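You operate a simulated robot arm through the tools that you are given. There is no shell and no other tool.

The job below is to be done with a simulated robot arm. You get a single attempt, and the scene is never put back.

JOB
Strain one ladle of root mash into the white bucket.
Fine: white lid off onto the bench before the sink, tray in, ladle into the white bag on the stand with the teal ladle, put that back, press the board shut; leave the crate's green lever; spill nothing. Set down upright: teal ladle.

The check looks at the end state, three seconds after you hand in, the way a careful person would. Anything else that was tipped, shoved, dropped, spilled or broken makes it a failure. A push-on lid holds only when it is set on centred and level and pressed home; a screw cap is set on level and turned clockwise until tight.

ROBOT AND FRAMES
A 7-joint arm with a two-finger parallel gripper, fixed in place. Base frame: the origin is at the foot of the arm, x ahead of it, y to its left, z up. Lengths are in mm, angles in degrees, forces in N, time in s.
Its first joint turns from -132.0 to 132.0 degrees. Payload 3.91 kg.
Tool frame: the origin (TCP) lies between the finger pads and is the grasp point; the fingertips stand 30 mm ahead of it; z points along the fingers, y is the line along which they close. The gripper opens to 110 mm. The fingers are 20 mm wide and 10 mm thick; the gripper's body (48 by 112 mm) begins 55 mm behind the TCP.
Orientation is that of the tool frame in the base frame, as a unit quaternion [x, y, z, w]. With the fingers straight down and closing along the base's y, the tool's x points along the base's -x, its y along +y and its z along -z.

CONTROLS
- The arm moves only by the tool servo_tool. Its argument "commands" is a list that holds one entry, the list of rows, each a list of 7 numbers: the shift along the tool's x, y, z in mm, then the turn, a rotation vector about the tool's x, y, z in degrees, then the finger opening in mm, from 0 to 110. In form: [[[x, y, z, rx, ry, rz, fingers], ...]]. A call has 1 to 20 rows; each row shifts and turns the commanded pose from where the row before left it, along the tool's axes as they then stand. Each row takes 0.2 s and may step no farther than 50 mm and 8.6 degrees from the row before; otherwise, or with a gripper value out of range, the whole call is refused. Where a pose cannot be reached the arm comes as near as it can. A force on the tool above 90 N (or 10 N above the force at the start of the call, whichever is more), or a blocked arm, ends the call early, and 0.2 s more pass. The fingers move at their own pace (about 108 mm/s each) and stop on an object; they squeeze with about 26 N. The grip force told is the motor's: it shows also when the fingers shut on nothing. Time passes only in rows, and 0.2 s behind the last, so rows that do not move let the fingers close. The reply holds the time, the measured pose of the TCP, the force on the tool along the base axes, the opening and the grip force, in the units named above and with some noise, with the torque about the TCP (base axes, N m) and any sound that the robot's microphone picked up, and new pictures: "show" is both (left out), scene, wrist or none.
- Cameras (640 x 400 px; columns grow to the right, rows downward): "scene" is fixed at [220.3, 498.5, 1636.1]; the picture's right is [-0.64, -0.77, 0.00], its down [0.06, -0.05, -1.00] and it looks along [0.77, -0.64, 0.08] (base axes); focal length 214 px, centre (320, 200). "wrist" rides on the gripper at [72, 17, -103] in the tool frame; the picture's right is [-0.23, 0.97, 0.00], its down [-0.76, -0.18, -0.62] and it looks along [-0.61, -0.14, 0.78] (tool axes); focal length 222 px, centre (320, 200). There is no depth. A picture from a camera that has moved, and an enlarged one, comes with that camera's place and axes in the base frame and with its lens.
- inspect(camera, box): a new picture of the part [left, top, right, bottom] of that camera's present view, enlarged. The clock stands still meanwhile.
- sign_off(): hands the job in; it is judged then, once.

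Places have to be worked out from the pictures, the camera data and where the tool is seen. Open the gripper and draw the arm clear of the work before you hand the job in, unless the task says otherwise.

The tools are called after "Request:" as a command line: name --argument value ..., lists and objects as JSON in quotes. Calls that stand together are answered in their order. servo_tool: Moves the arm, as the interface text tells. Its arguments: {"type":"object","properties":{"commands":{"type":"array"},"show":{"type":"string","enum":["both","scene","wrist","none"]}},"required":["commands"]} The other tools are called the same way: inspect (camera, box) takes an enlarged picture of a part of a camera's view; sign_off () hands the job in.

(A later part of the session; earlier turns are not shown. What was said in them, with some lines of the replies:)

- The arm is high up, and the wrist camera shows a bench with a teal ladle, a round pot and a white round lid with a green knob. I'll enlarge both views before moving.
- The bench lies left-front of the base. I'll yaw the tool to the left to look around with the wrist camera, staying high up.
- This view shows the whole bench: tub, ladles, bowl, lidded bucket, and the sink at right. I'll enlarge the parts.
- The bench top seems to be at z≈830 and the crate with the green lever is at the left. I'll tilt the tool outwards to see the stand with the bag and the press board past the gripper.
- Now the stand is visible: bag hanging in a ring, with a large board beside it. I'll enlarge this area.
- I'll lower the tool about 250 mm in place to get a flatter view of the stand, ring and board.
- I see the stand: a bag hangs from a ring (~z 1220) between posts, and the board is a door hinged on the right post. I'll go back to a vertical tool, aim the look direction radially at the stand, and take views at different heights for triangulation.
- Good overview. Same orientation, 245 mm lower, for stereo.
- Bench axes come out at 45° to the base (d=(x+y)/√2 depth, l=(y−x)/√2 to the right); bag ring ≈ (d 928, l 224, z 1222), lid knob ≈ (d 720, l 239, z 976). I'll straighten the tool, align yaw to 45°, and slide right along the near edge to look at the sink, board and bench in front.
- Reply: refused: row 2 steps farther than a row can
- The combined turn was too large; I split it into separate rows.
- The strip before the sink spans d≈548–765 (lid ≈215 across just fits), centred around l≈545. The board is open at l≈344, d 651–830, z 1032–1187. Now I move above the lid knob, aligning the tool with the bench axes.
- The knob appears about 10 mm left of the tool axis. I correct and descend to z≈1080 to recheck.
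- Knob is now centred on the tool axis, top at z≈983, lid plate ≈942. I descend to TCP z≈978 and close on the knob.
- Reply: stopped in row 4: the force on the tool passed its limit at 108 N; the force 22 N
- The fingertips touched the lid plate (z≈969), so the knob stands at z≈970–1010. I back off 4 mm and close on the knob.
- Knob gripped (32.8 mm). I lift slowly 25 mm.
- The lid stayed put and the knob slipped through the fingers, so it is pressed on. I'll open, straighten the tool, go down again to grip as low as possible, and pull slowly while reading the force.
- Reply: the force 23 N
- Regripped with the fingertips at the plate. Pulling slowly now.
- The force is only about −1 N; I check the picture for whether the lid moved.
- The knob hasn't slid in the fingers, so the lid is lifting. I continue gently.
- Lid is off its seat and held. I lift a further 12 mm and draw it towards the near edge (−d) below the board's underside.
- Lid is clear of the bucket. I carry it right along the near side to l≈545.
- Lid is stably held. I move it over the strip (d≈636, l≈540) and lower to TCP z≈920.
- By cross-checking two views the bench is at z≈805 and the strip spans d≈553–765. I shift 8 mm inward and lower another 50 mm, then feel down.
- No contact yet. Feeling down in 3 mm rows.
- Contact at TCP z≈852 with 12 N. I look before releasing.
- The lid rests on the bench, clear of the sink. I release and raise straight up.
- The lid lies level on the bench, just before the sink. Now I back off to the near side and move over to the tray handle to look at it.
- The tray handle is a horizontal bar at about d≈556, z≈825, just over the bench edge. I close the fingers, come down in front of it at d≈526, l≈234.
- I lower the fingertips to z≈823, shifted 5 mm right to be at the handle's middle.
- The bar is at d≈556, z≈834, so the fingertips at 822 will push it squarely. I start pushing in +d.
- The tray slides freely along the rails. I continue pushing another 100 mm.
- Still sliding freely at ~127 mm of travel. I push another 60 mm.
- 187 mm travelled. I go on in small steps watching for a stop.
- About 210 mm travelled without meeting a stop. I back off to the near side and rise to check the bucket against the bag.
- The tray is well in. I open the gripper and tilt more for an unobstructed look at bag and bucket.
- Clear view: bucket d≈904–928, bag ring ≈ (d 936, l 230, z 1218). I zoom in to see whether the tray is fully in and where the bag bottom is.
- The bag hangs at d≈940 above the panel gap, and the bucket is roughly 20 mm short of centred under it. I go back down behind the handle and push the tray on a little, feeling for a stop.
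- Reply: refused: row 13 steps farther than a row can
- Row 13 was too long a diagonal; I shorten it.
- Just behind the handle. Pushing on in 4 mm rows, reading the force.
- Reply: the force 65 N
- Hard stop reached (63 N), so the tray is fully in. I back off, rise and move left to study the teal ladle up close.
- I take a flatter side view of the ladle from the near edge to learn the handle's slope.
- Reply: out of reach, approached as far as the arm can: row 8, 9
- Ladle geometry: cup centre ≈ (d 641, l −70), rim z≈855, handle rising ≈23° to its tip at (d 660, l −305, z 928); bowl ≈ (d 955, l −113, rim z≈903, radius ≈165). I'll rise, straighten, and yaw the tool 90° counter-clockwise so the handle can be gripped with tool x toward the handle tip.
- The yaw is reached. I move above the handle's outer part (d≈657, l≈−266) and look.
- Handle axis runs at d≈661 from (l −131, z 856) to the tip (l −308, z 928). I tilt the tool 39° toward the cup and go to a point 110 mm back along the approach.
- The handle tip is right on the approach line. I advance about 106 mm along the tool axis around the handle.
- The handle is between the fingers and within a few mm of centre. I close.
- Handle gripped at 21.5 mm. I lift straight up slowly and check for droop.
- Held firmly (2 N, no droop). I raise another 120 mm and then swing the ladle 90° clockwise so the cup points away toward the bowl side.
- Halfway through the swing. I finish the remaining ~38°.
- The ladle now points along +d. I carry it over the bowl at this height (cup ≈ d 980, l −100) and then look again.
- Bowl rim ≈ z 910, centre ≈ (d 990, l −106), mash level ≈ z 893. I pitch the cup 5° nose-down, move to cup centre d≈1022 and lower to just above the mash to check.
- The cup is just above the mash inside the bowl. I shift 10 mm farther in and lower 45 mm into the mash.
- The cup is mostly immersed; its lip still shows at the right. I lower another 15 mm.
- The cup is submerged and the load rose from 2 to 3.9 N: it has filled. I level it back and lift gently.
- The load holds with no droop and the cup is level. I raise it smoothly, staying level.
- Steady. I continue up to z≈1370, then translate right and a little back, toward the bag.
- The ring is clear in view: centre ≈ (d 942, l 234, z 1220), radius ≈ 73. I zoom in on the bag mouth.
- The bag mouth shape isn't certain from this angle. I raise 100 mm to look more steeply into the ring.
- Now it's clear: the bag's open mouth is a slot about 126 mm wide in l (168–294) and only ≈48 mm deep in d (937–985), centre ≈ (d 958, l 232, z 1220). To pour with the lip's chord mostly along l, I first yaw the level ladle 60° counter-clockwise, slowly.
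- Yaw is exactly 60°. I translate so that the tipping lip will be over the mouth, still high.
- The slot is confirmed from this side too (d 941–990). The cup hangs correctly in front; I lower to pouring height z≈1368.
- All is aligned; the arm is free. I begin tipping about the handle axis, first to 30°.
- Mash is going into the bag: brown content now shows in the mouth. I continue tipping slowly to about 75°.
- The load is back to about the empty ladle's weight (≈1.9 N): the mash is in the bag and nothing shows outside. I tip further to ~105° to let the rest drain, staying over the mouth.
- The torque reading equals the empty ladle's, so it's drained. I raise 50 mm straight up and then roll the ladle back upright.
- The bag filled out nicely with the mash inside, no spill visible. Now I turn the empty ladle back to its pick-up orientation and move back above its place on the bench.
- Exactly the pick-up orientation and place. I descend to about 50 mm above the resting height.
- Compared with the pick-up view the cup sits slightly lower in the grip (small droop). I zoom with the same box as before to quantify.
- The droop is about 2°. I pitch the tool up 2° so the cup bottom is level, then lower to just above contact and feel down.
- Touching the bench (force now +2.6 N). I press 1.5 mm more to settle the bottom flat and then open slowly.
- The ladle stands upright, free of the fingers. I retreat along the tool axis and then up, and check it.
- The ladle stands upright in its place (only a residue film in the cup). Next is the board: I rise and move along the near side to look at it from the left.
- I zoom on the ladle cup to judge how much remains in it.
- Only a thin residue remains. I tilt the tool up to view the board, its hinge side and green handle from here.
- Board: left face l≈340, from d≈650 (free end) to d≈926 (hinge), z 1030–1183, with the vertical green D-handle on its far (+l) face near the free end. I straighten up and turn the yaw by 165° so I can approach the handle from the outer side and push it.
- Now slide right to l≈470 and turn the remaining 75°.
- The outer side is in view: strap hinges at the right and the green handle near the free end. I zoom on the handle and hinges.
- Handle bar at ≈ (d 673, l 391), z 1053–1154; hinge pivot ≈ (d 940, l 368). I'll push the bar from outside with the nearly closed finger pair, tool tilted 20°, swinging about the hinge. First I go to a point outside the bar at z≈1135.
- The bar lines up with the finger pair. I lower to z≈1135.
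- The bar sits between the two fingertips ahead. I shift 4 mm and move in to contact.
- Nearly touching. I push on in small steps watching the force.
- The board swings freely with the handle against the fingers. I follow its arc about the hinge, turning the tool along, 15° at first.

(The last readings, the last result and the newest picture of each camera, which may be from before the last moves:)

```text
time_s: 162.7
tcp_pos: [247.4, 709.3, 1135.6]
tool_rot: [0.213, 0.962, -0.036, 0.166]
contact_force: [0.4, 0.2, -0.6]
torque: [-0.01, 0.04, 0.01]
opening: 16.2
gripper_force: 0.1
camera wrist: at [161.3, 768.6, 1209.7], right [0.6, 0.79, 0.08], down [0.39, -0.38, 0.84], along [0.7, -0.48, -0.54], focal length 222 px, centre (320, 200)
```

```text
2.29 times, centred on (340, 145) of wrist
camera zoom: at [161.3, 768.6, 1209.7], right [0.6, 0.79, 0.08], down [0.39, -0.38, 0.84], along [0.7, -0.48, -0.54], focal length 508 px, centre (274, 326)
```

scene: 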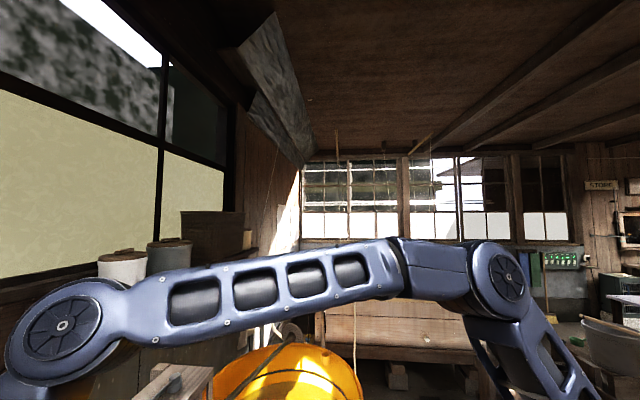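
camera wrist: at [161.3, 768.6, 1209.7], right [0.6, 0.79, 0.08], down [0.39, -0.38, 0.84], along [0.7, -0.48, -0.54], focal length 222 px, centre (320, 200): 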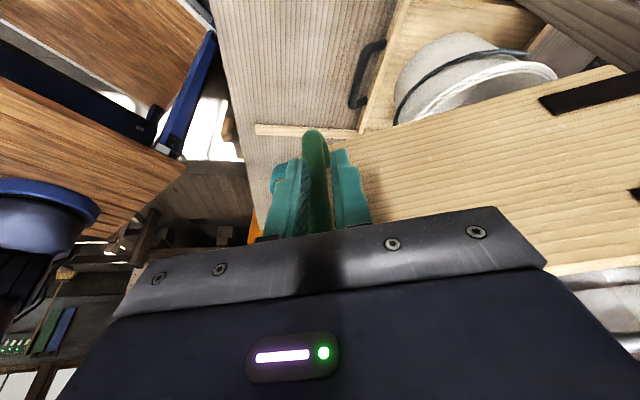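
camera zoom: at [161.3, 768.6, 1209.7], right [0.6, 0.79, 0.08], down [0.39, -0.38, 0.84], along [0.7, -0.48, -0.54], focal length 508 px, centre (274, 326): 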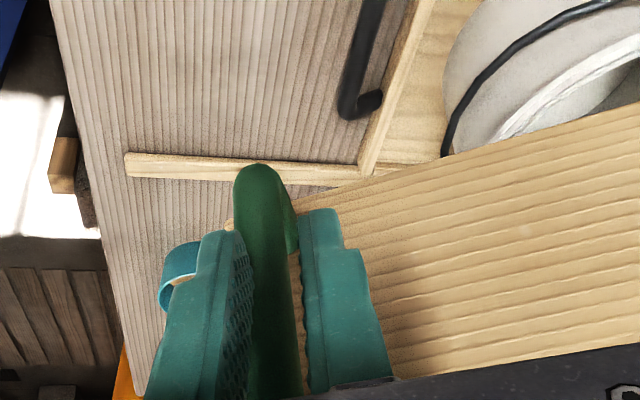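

The swing follows well. I continue 30° more.

Request:
servo_tool --commands '[[[-13.2, -2.2, 4.8, -1.03, 0, -2.82, 16], [-13.2, -2.2, 4.8, -1.03, 0, -2.82, 16], [-13.2, -2.2, 4.8, -1.03, 0, -2.82, 16], [-13.2, -2.2, 4.8, -1.03, 0, -2.82, 16], [-13.2, -2.2, 4.8, -1.03, 0, -2.82, 16], [-13.2, -2.2, 4.8, -1.03, 0, -2.82, 16], [-13.2, -2.2, 4.8, -1.03, 0, -2.82, 16], [-13.2, -2.2, 4.8, -1.03, 0, -2.82, 16], [-13.2, -2.2, 4.8, -1.03, 0, -2.82, 16], [-13.2, -2.2, 4.8, -1.03, 0, -2.82, 16]]]' --show "wrist"

Request:
inspect --camera "wrist" --box '[200, 60, 480, 230]'

```text
time_s: 164.9
tcp_pos: [379.4, 661.8, 1134.4]
tool_rot: [-0.044, 0.984, 0.011, 0.17]
contact_force: [0.3, 0.2, 0.1]
torque: [0.02, -0.03, 0.03]
opening: 15.7
gripper_force: 0.0
camera wrist: at [275.2, 668.3, 1208.7], right [0.13, 0.99, 0.08], down [0.52, -0.14, 0.84], along [0.84, -0.06, -0.53], focal length 222 px, centre (320, 200)
```

wrist: 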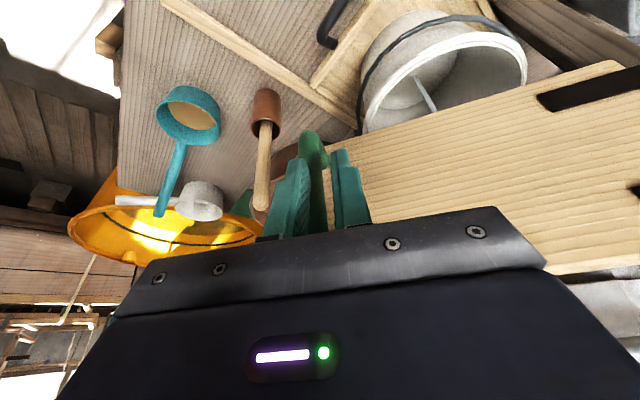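

```text
2.29 times, centred on (340, 145) of wrist
camera zoom: at [275.2, 668.3, 1208.7], right [0.13, 0.99, 0.08], down [0.52, -0.14, 0.84], along [0.84, -0.06, -0.53], focal length 508 px, centre (274, 326)
```

zoom: 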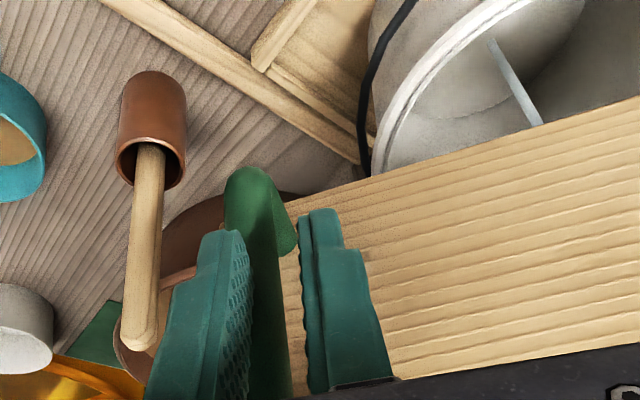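

A thin stream of liquid is already running into the bucket. I continue the swing with force checks.

Request:
servo_tool --commands '[[[-13.2, -2.8, 4.8, -1.03, 0, -2.82, 16], [-13.2, -2.8, 4.8, -1.03, 0, -2.82, 16], [-13.2, -2.6, 4.8, -1.03, 0, -2.82, 16], [-13.2, -2.4, 4.8, -1.03, 0, -2.82, 16], [-13.2, -2.2, 4.8, -1.03, 0, -2.82, 16]]]' --show "wrist"

Request:
inspect --camera "wrist" --box '[240, 60, 520, 230]'

```text
time_s: 166.1
tcp_pos: [449.9, 661.9, 1133.4]
tool_rot: [-0.172, 0.97, 0.034, 0.168]
contact_force: [0.4, 0.3, -0.3]
torque: [0.0, -0.01, 0.0]
opening: 15.5
gripper_force: 0.1
camera wrist: at [347.5, 642.1, 1208.1], right [-0.13, 0.99, 0.08], down [0.54, 0.0, 0.84], along [0.83, 0.16, -0.53], focal length 222 px, centre (320, 200)
```

wrist: 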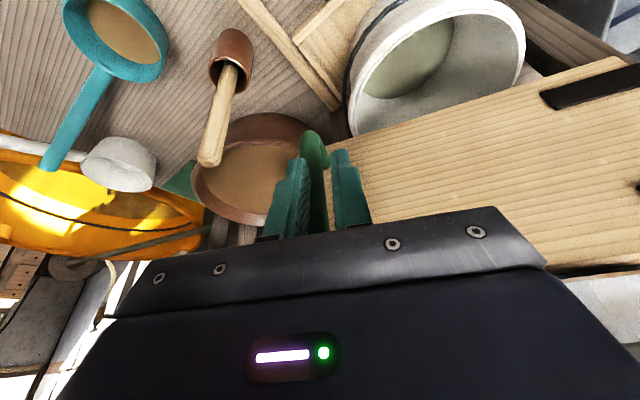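

```text
2.29 times, centred on (380, 145) of wrist
camera zoom: at [347.5, 642.1, 1208.1], right [-0.13, 0.99, 0.08], down [0.54, 0.0, 0.84], along [0.83, 0.16, -0.53], focal length 508 px, centre (183, 326)
```

zoom: 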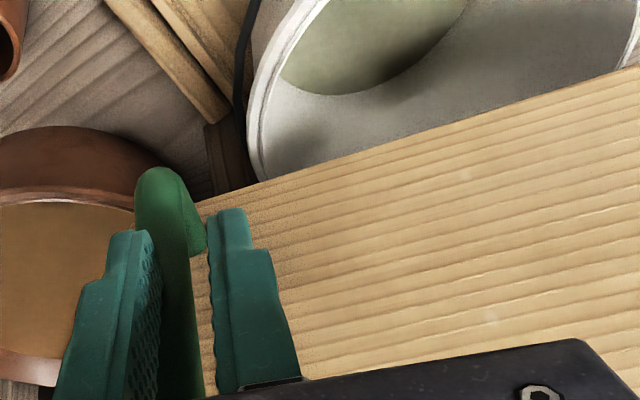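

The bucket is collecting strained juice. Continuing the last part of the swing.

Request:
servo_tool --commands '[[[-13.2, -2.6, 4.8, -1.03, 0, -2.82, 16], [-13.2, -2.6, 4.8, -1.03, 0, -2.82, 16], [-13.2, -2.4, 4.8, -1.03, 0, -2.82, 16]]]' --show "none"

Request:
servo_tool --commands '[[[-13.2, -2.4, 4.8, -1.03, 0, -2.82, 16], [-8.8, -1.6, 3.2, -0.68, 0, -1.88, 16]]]' --show "wrist"

Request:
inspect --camera "wrist" --box '[200, 60, 640, 260]'

```text
time_s: 166.9
tcp_pos: [492.1, 671.2, 1132.7]
tool_rot: [-0.247, 0.953, 0.049, 0.166]
contact_force: [0.5, 0.0, 0.5]
torque: [-0.03, -0.02, 0.0]
opening: 16.1
gripper_force: 0.1
```

```text
time_s: 167.5
tcp_pos: [515.5, 679.5, 1131.5]
tool_rot: [-0.288, 0.942, 0.055, 0.163]
contact_force: [0.8, -0.2, -0.3]
torque: [-0.02, -0.02, 0.01]
opening: 16.2
gripper_force: 0.0
camera wrist: at [420.1, 634.9, 1206.6], right [-0.37, 0.93, 0.09], down [0.52, 0.13, 0.84], along [0.77, 0.36, -0.53], focal length 222 px, centre (320, 200)
```

wrist: 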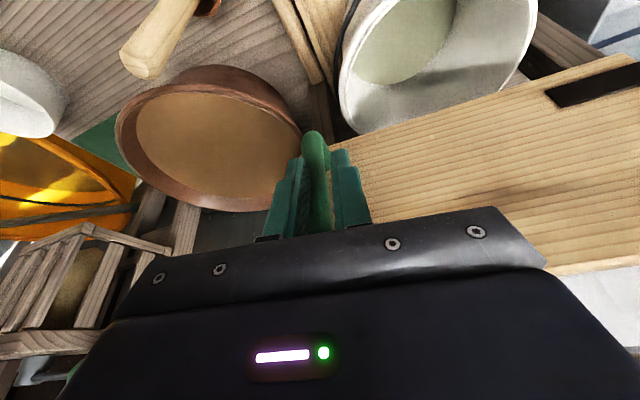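

```text
1.45 times, centred on (420, 160) of wrist
camera zoom: at [420.1, 634.9, 1206.6], right [-0.37, 0.93, 0.09], down [0.52, 0.13, 0.84], along [0.77, 0.36, -0.53], focal length 323 px, centre (174, 258)
```

zoom: 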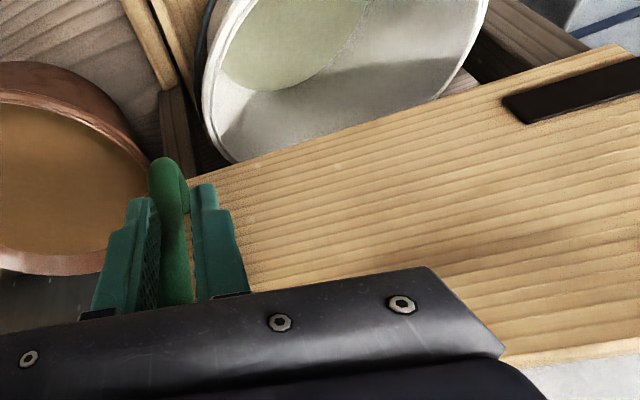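

No resistance yet at ~79°. I go on in 2° rows.

Request:
servo_tool --commands '[[[-8.8, -1.6, 3.2, -0.68, 0, -1.88, 16], [-8.8, -1.6, 3.2, -0.68, 0, -1.88, 16]]]' --show "none"

Request:
servo_tool --commands '[[[-8.8, -1.6, 3.2, -0.68, 0, -1.88, 16], [-8.8, -1.6, 3.2, -0.68, 0, -1.88, 16]]]' --show "wrist"

```text
time_s: 168.1
tcp_pos: [529.7, 688.6, 1131.7]
tool_rot: [-0.321, 0.931, 0.061, 0.161]
contact_force: [-8.7, -7.5, 0.2]
torque: [-0.18, 0.23, -0.12]
opening: 16.2
gripper_force: 0.2
```

```text
time_s: 168.5
tcp_pos: [529.4, 690.7, 1131.8]
tool_rot: [-0.338, 0.927, 0.061, 0.153]
contact_force: [-27.5, -36.2, 18.3]
torque: [-1.04, 0.15, -0.66]
opening: 20.6
gripper_force: 5.3
stopped in row 2: the force on the tool passed its limit at 108 N (the readings are from after the stop); the commanded pose is now the measured one
camera wrist: at [441.0, 636.1, 1207.8], right [-0.46, 0.88, 0.08], down [0.51, 0.19, 0.84], along [0.72, 0.43, -0.54], focal length 222 px, centre (320, 200)
```

wrist: 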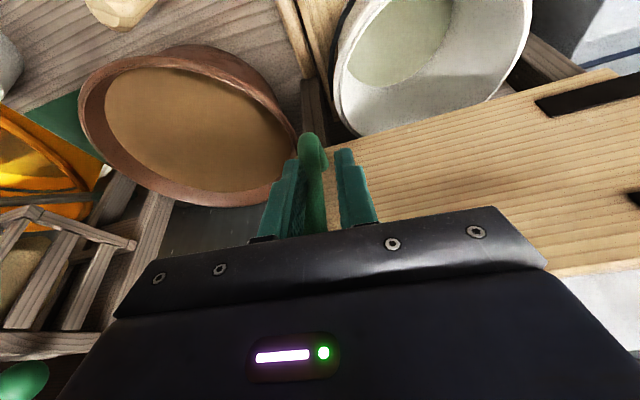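

The board met a firm stop; its outer face now lies at d≈936–942 along its whole length, i.e. parallel to the posts: shut. I hold the pressure for two seconds and read.

Request:
servo_tool --commands '[[[0, 0, 0, 0, 0, 0, 16], [0, 0, 0, 0, 0, 0, 16], [0, 0, 0, 0, 0, 0, 16], [0, 0, 0, 0, 0, 0, 16], [0, 0, 0, 0, 0, 0, 16], [0, 0, 0, 0, 0, 0, 16], [0, 0, 0, 0, 0, 0, 16], [0, 0, 0, 0, 0, 0, 16]]]' --show "wrist"

Request:
inspect --camera "wrist" --box '[240, 0, 640, 260]'

```text
time_s: 170.3
tcp_pos: [530.2, 688.6, 1132.1]
tool_rot: [-0.338, 0.926, 0.061, 0.155]
contact_force: [-48.0, -51.3, 25.4]
torque: [-1.1, 0.72, -0.9]
opening: 20.4
gripper_force: 4.7
camera wrist: at [441.3, 635.9, 1207.4], right [-0.46, 0.88, 0.08], down [0.51, 0.19, 0.84], along [0.72, 0.43, -0.54], focal length 222 px, centre (320, 200)
```

wrist: 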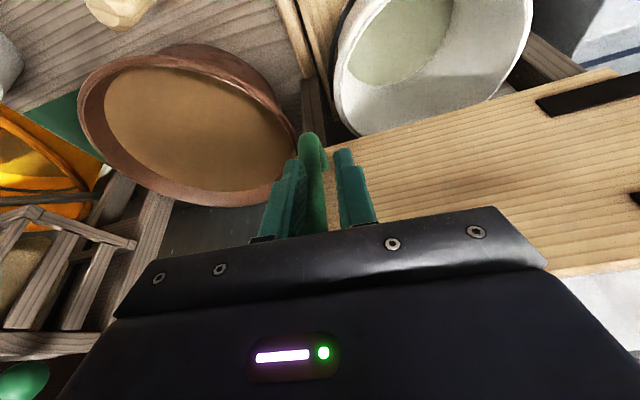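

```text
1.54 times, centred on (440, 130) of wrist
camera zoom: at [441.3, 635.9, 1207.4], right [-0.46, 0.88, 0.08], down [0.51, 0.19, 0.84], along [0.72, 0.43, -0.54], focal length 342 px, centre (135, 308)
```

zoom: 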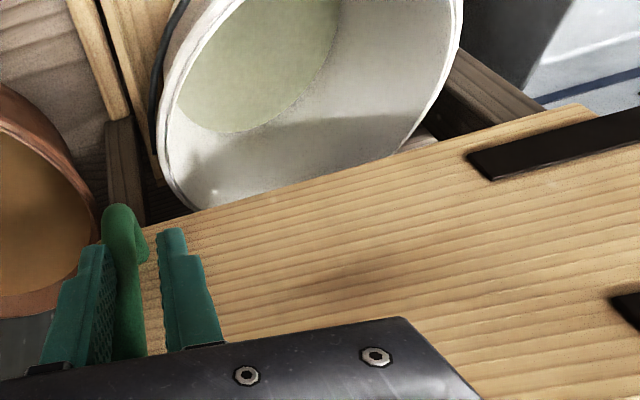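

The bar has wedged slightly between the fingers, so I open them before backing off, then withdraw and see whether the board stays.

Request:
servo_tool --commands '[[[0, 0, 0, 0, 0, 0, 40], [0, 0, 0, 0, 0, 0, 50], [4.7, 0, -1.7, 0, 0, 0, 50], [9.4, 0, -3.4, 0, 0, 0, 50], [18.8, 0, -6.8, 0, 0, 0, 50], [28, 0, -10, 0, 0, 0, 50], [28, 0, -10, 0, 0, 0, 50], [28, 0, -10, 0, 0, 0, 50], [0, 0, 0, 0, 0, 0, 50]]]' --show "wrist"

Request:
inspect --camera "wrist" --box '[240, 0, 640, 260]'

```text
time_s: 172.3
tcp_pos: [437.4, 611.1, 1131.0]
tool_rot: [-0.338, 0.926, 0.061, 0.154]
contact_force: [-1.1, 0.0, -0.1]
torque: [0.0, 0.0, 0.04]
opening: 49.7
gripper_force: 0.0
camera wrist: at [348.6, 557.4, 1206.5], right [-0.46, 0.88, 0.08], down [0.51, 0.19, 0.84], along [0.72, 0.43, -0.54], focal length 222 px, centre (320, 200)
```

wrist: 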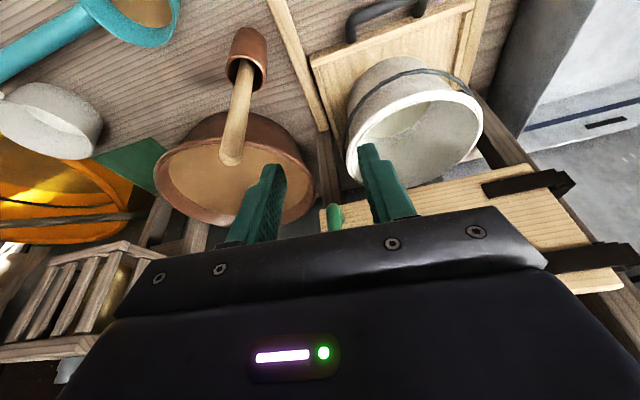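

```text
1.54 times, centred on (440, 130) of wrist
camera zoom: at [348.6, 557.4, 1206.5], right [-0.46, 0.88, 0.08], down [0.51, 0.19, 0.84], along [0.72, 0.43, -0.54], focal length 342 px, centre (135, 308)
```

zoom: 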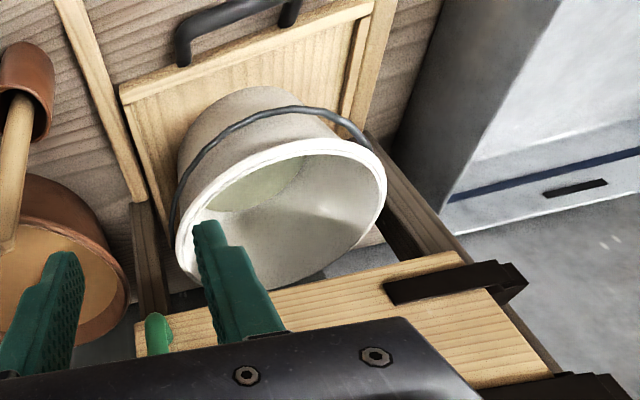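

I move back and up for an overall look at the closed board.

Request:
servo_tool --commands '[[[21.2, 15.3, -29, 0, 0, 0, 50], [21.2, 15.3, -29, 0, 0, 0, 80], [21.2, 15.3, -29, 0, 0, 0, 110], [21.2, 15.3, -29, 0, 0, 0, 110], [21.2, 15.3, -29, 0, 0, 0, 110], [21.2, 15.3, -29, 0, 0, 0, 110], [0, 0, 0, 0, -8, 0, 110], [0, 0, 0, 0, -8, 0, 110], [0, 0, 0, 0, 0, 0, 110]]]' --show "both"

Request:
inspect --camera "wrist" --box '[200, 20, 460, 230]'

```text
time_s: 174.3
tcp_pos: [243.5, 566.7, 1254.4]
tool_rot: [-0.326, 0.896, 0.107, 0.282]
contact_force: [-0.2, -1.0, -0.1]
torque: [-0.02, 0.0, 0.0]
opening: 110.1
gripper_force: 0.1
camera wrist: at [141.9, 502.4, 1299.3], right [-0.48, 0.86, 0.14], down [0.32, 0.03, 0.95], along [0.81, 0.5, -0.29], focal length 222 px, centre (320, 200)
```

scene: 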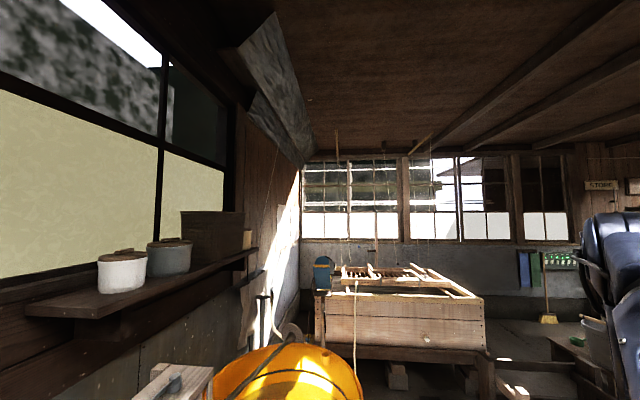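
wrist: 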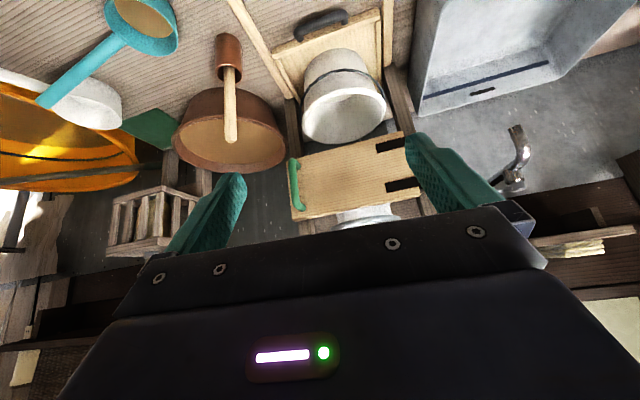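

```text
1.90 times, centred on (330, 125) of wrist
camera zoom: at [141.9, 502.4, 1299.3], right [-0.48, 0.86, 0.14], down [0.32, 0.03, 0.95], along [0.81, 0.5, -0.29], focal length 423 px, centre (301, 343)
```

zoom: 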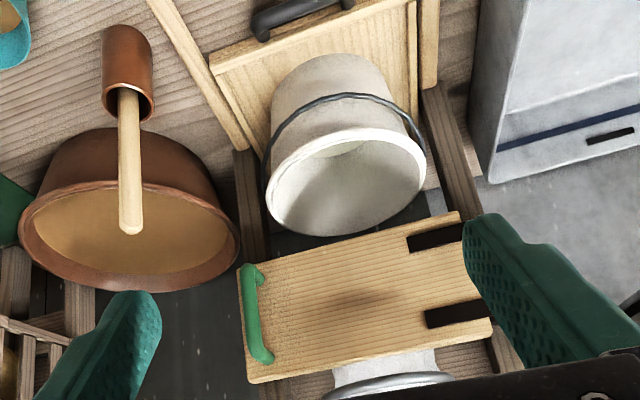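

The board lies shut flush (d≈936 at free end, 938 at hinge) and stays there. I rise to check the bag mouth and the bucket while the juice drains.

Request:
servo_tool --commands '[[[-26, 0, -40, 0, 0, 0, 110], [-26, 0, -40, 0, 0, 0, 110], [-26, 0, -40, 0, 0, 0, 110], [-26, 0, -40, 0, 0, 0, 110], [0, 0, 0, 0, 8, 0, 110], [0, 0, 0, 0, 0, 0, 110], [0, 0, 0, 0, 0, 0, 110], [0, 0, 0, 0, 0, 0, 110], [0, 0, 0, 0, 0, 0, 110], [0, 0, 0, 0, 0, 0, 110]]]' --show "wrist"

Request:
inspect --camera "wrist" --box '[220, 20, 440, 200]'

Request:
inspect --camera "wrist" --box '[40, 0, 260, 160]'

```text
time_s: 176.5
tcp_pos: [240.9, 561.2, 1444.8]
tool_rot: [-0.332, 0.914, 0.084, 0.219]
contact_force: [-0.4, -0.3, 0.6]
torque: [0.01, -0.03, 0.03]
opening: 110.0
gripper_force: 0.1
camera wrist: at [143.7, 502.0, 1506.4], right [-0.47, 0.87, 0.11], down [0.42, 0.11, 0.9], along [0.77, 0.47, -0.42], focal length 222 px, centre (320, 200)
```

wrist: 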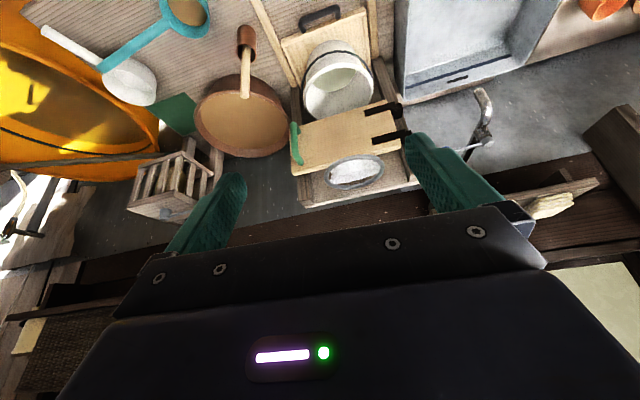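

```text
2.22 times, centred on (330, 110) of wrist
camera zoom: at [143.7, 502.0, 1506.4], right [-0.47, 0.87, 0.11], down [0.42, 0.11, 0.9], along [0.77, 0.47, -0.42], focal length 494 px, centre (298, 400)
```

zoom: 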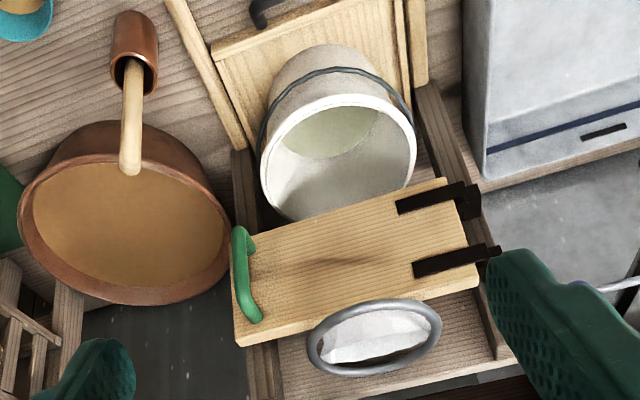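

```text
2.50 times, centred on (150, 80) of wrist
camera zoom: at [143.7, 502.0, 1506.4], right [-0.47, 0.87, 0.11], down [0.42, 0.11, 0.9], along [0.77, 0.47, -0.42], focal length 555 px, centre (745, 500)
```

zoom: 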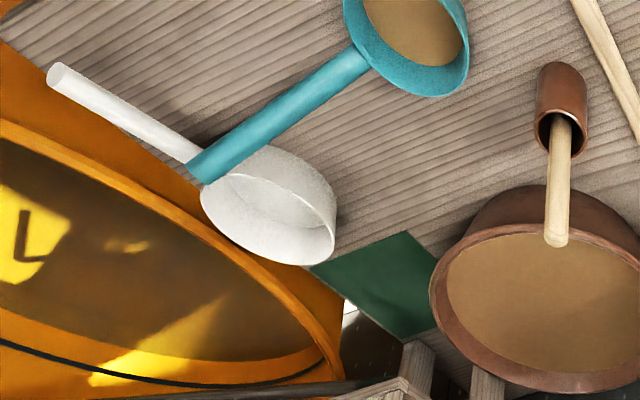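

Everything is in place: the lid is on the bench before the sink and the tray is in. The bag is pressed, the juice is in the bucket, and the teal ladle stands upright back in its place. The board is shut, the crate lever is untouched and I see no spills. The gripper is open and clear, so I hand in.

Request:
sign_off

```text
The job is handed in.
```

The ladle of root mash is strained into the white bucket and I've handed the job in; I don't have the verdict yet.

- **Lid:** it lies level on the bench in front of the sink. The strip there is about as deep as the lid, so its near edge may overhang the bench by a centimetre or so.
- **Tray:** it is pushed in until it met a stop, so the bucket is under the bag.
- **Mash:** one teal ladleful went into the white bag and I saw no spill. The ladle weighed about the same as empty afterwards, but a thin film of mash is left in its cup.
- **Teal ladle:** it is back in its place, standing upright.
- **Board:** it is pressed shut and stayed shut when I let go. Strained juice is in the bucket.
- **Crate lever:** I did not touch it.

The gripper is open and the arm is clear of the work.
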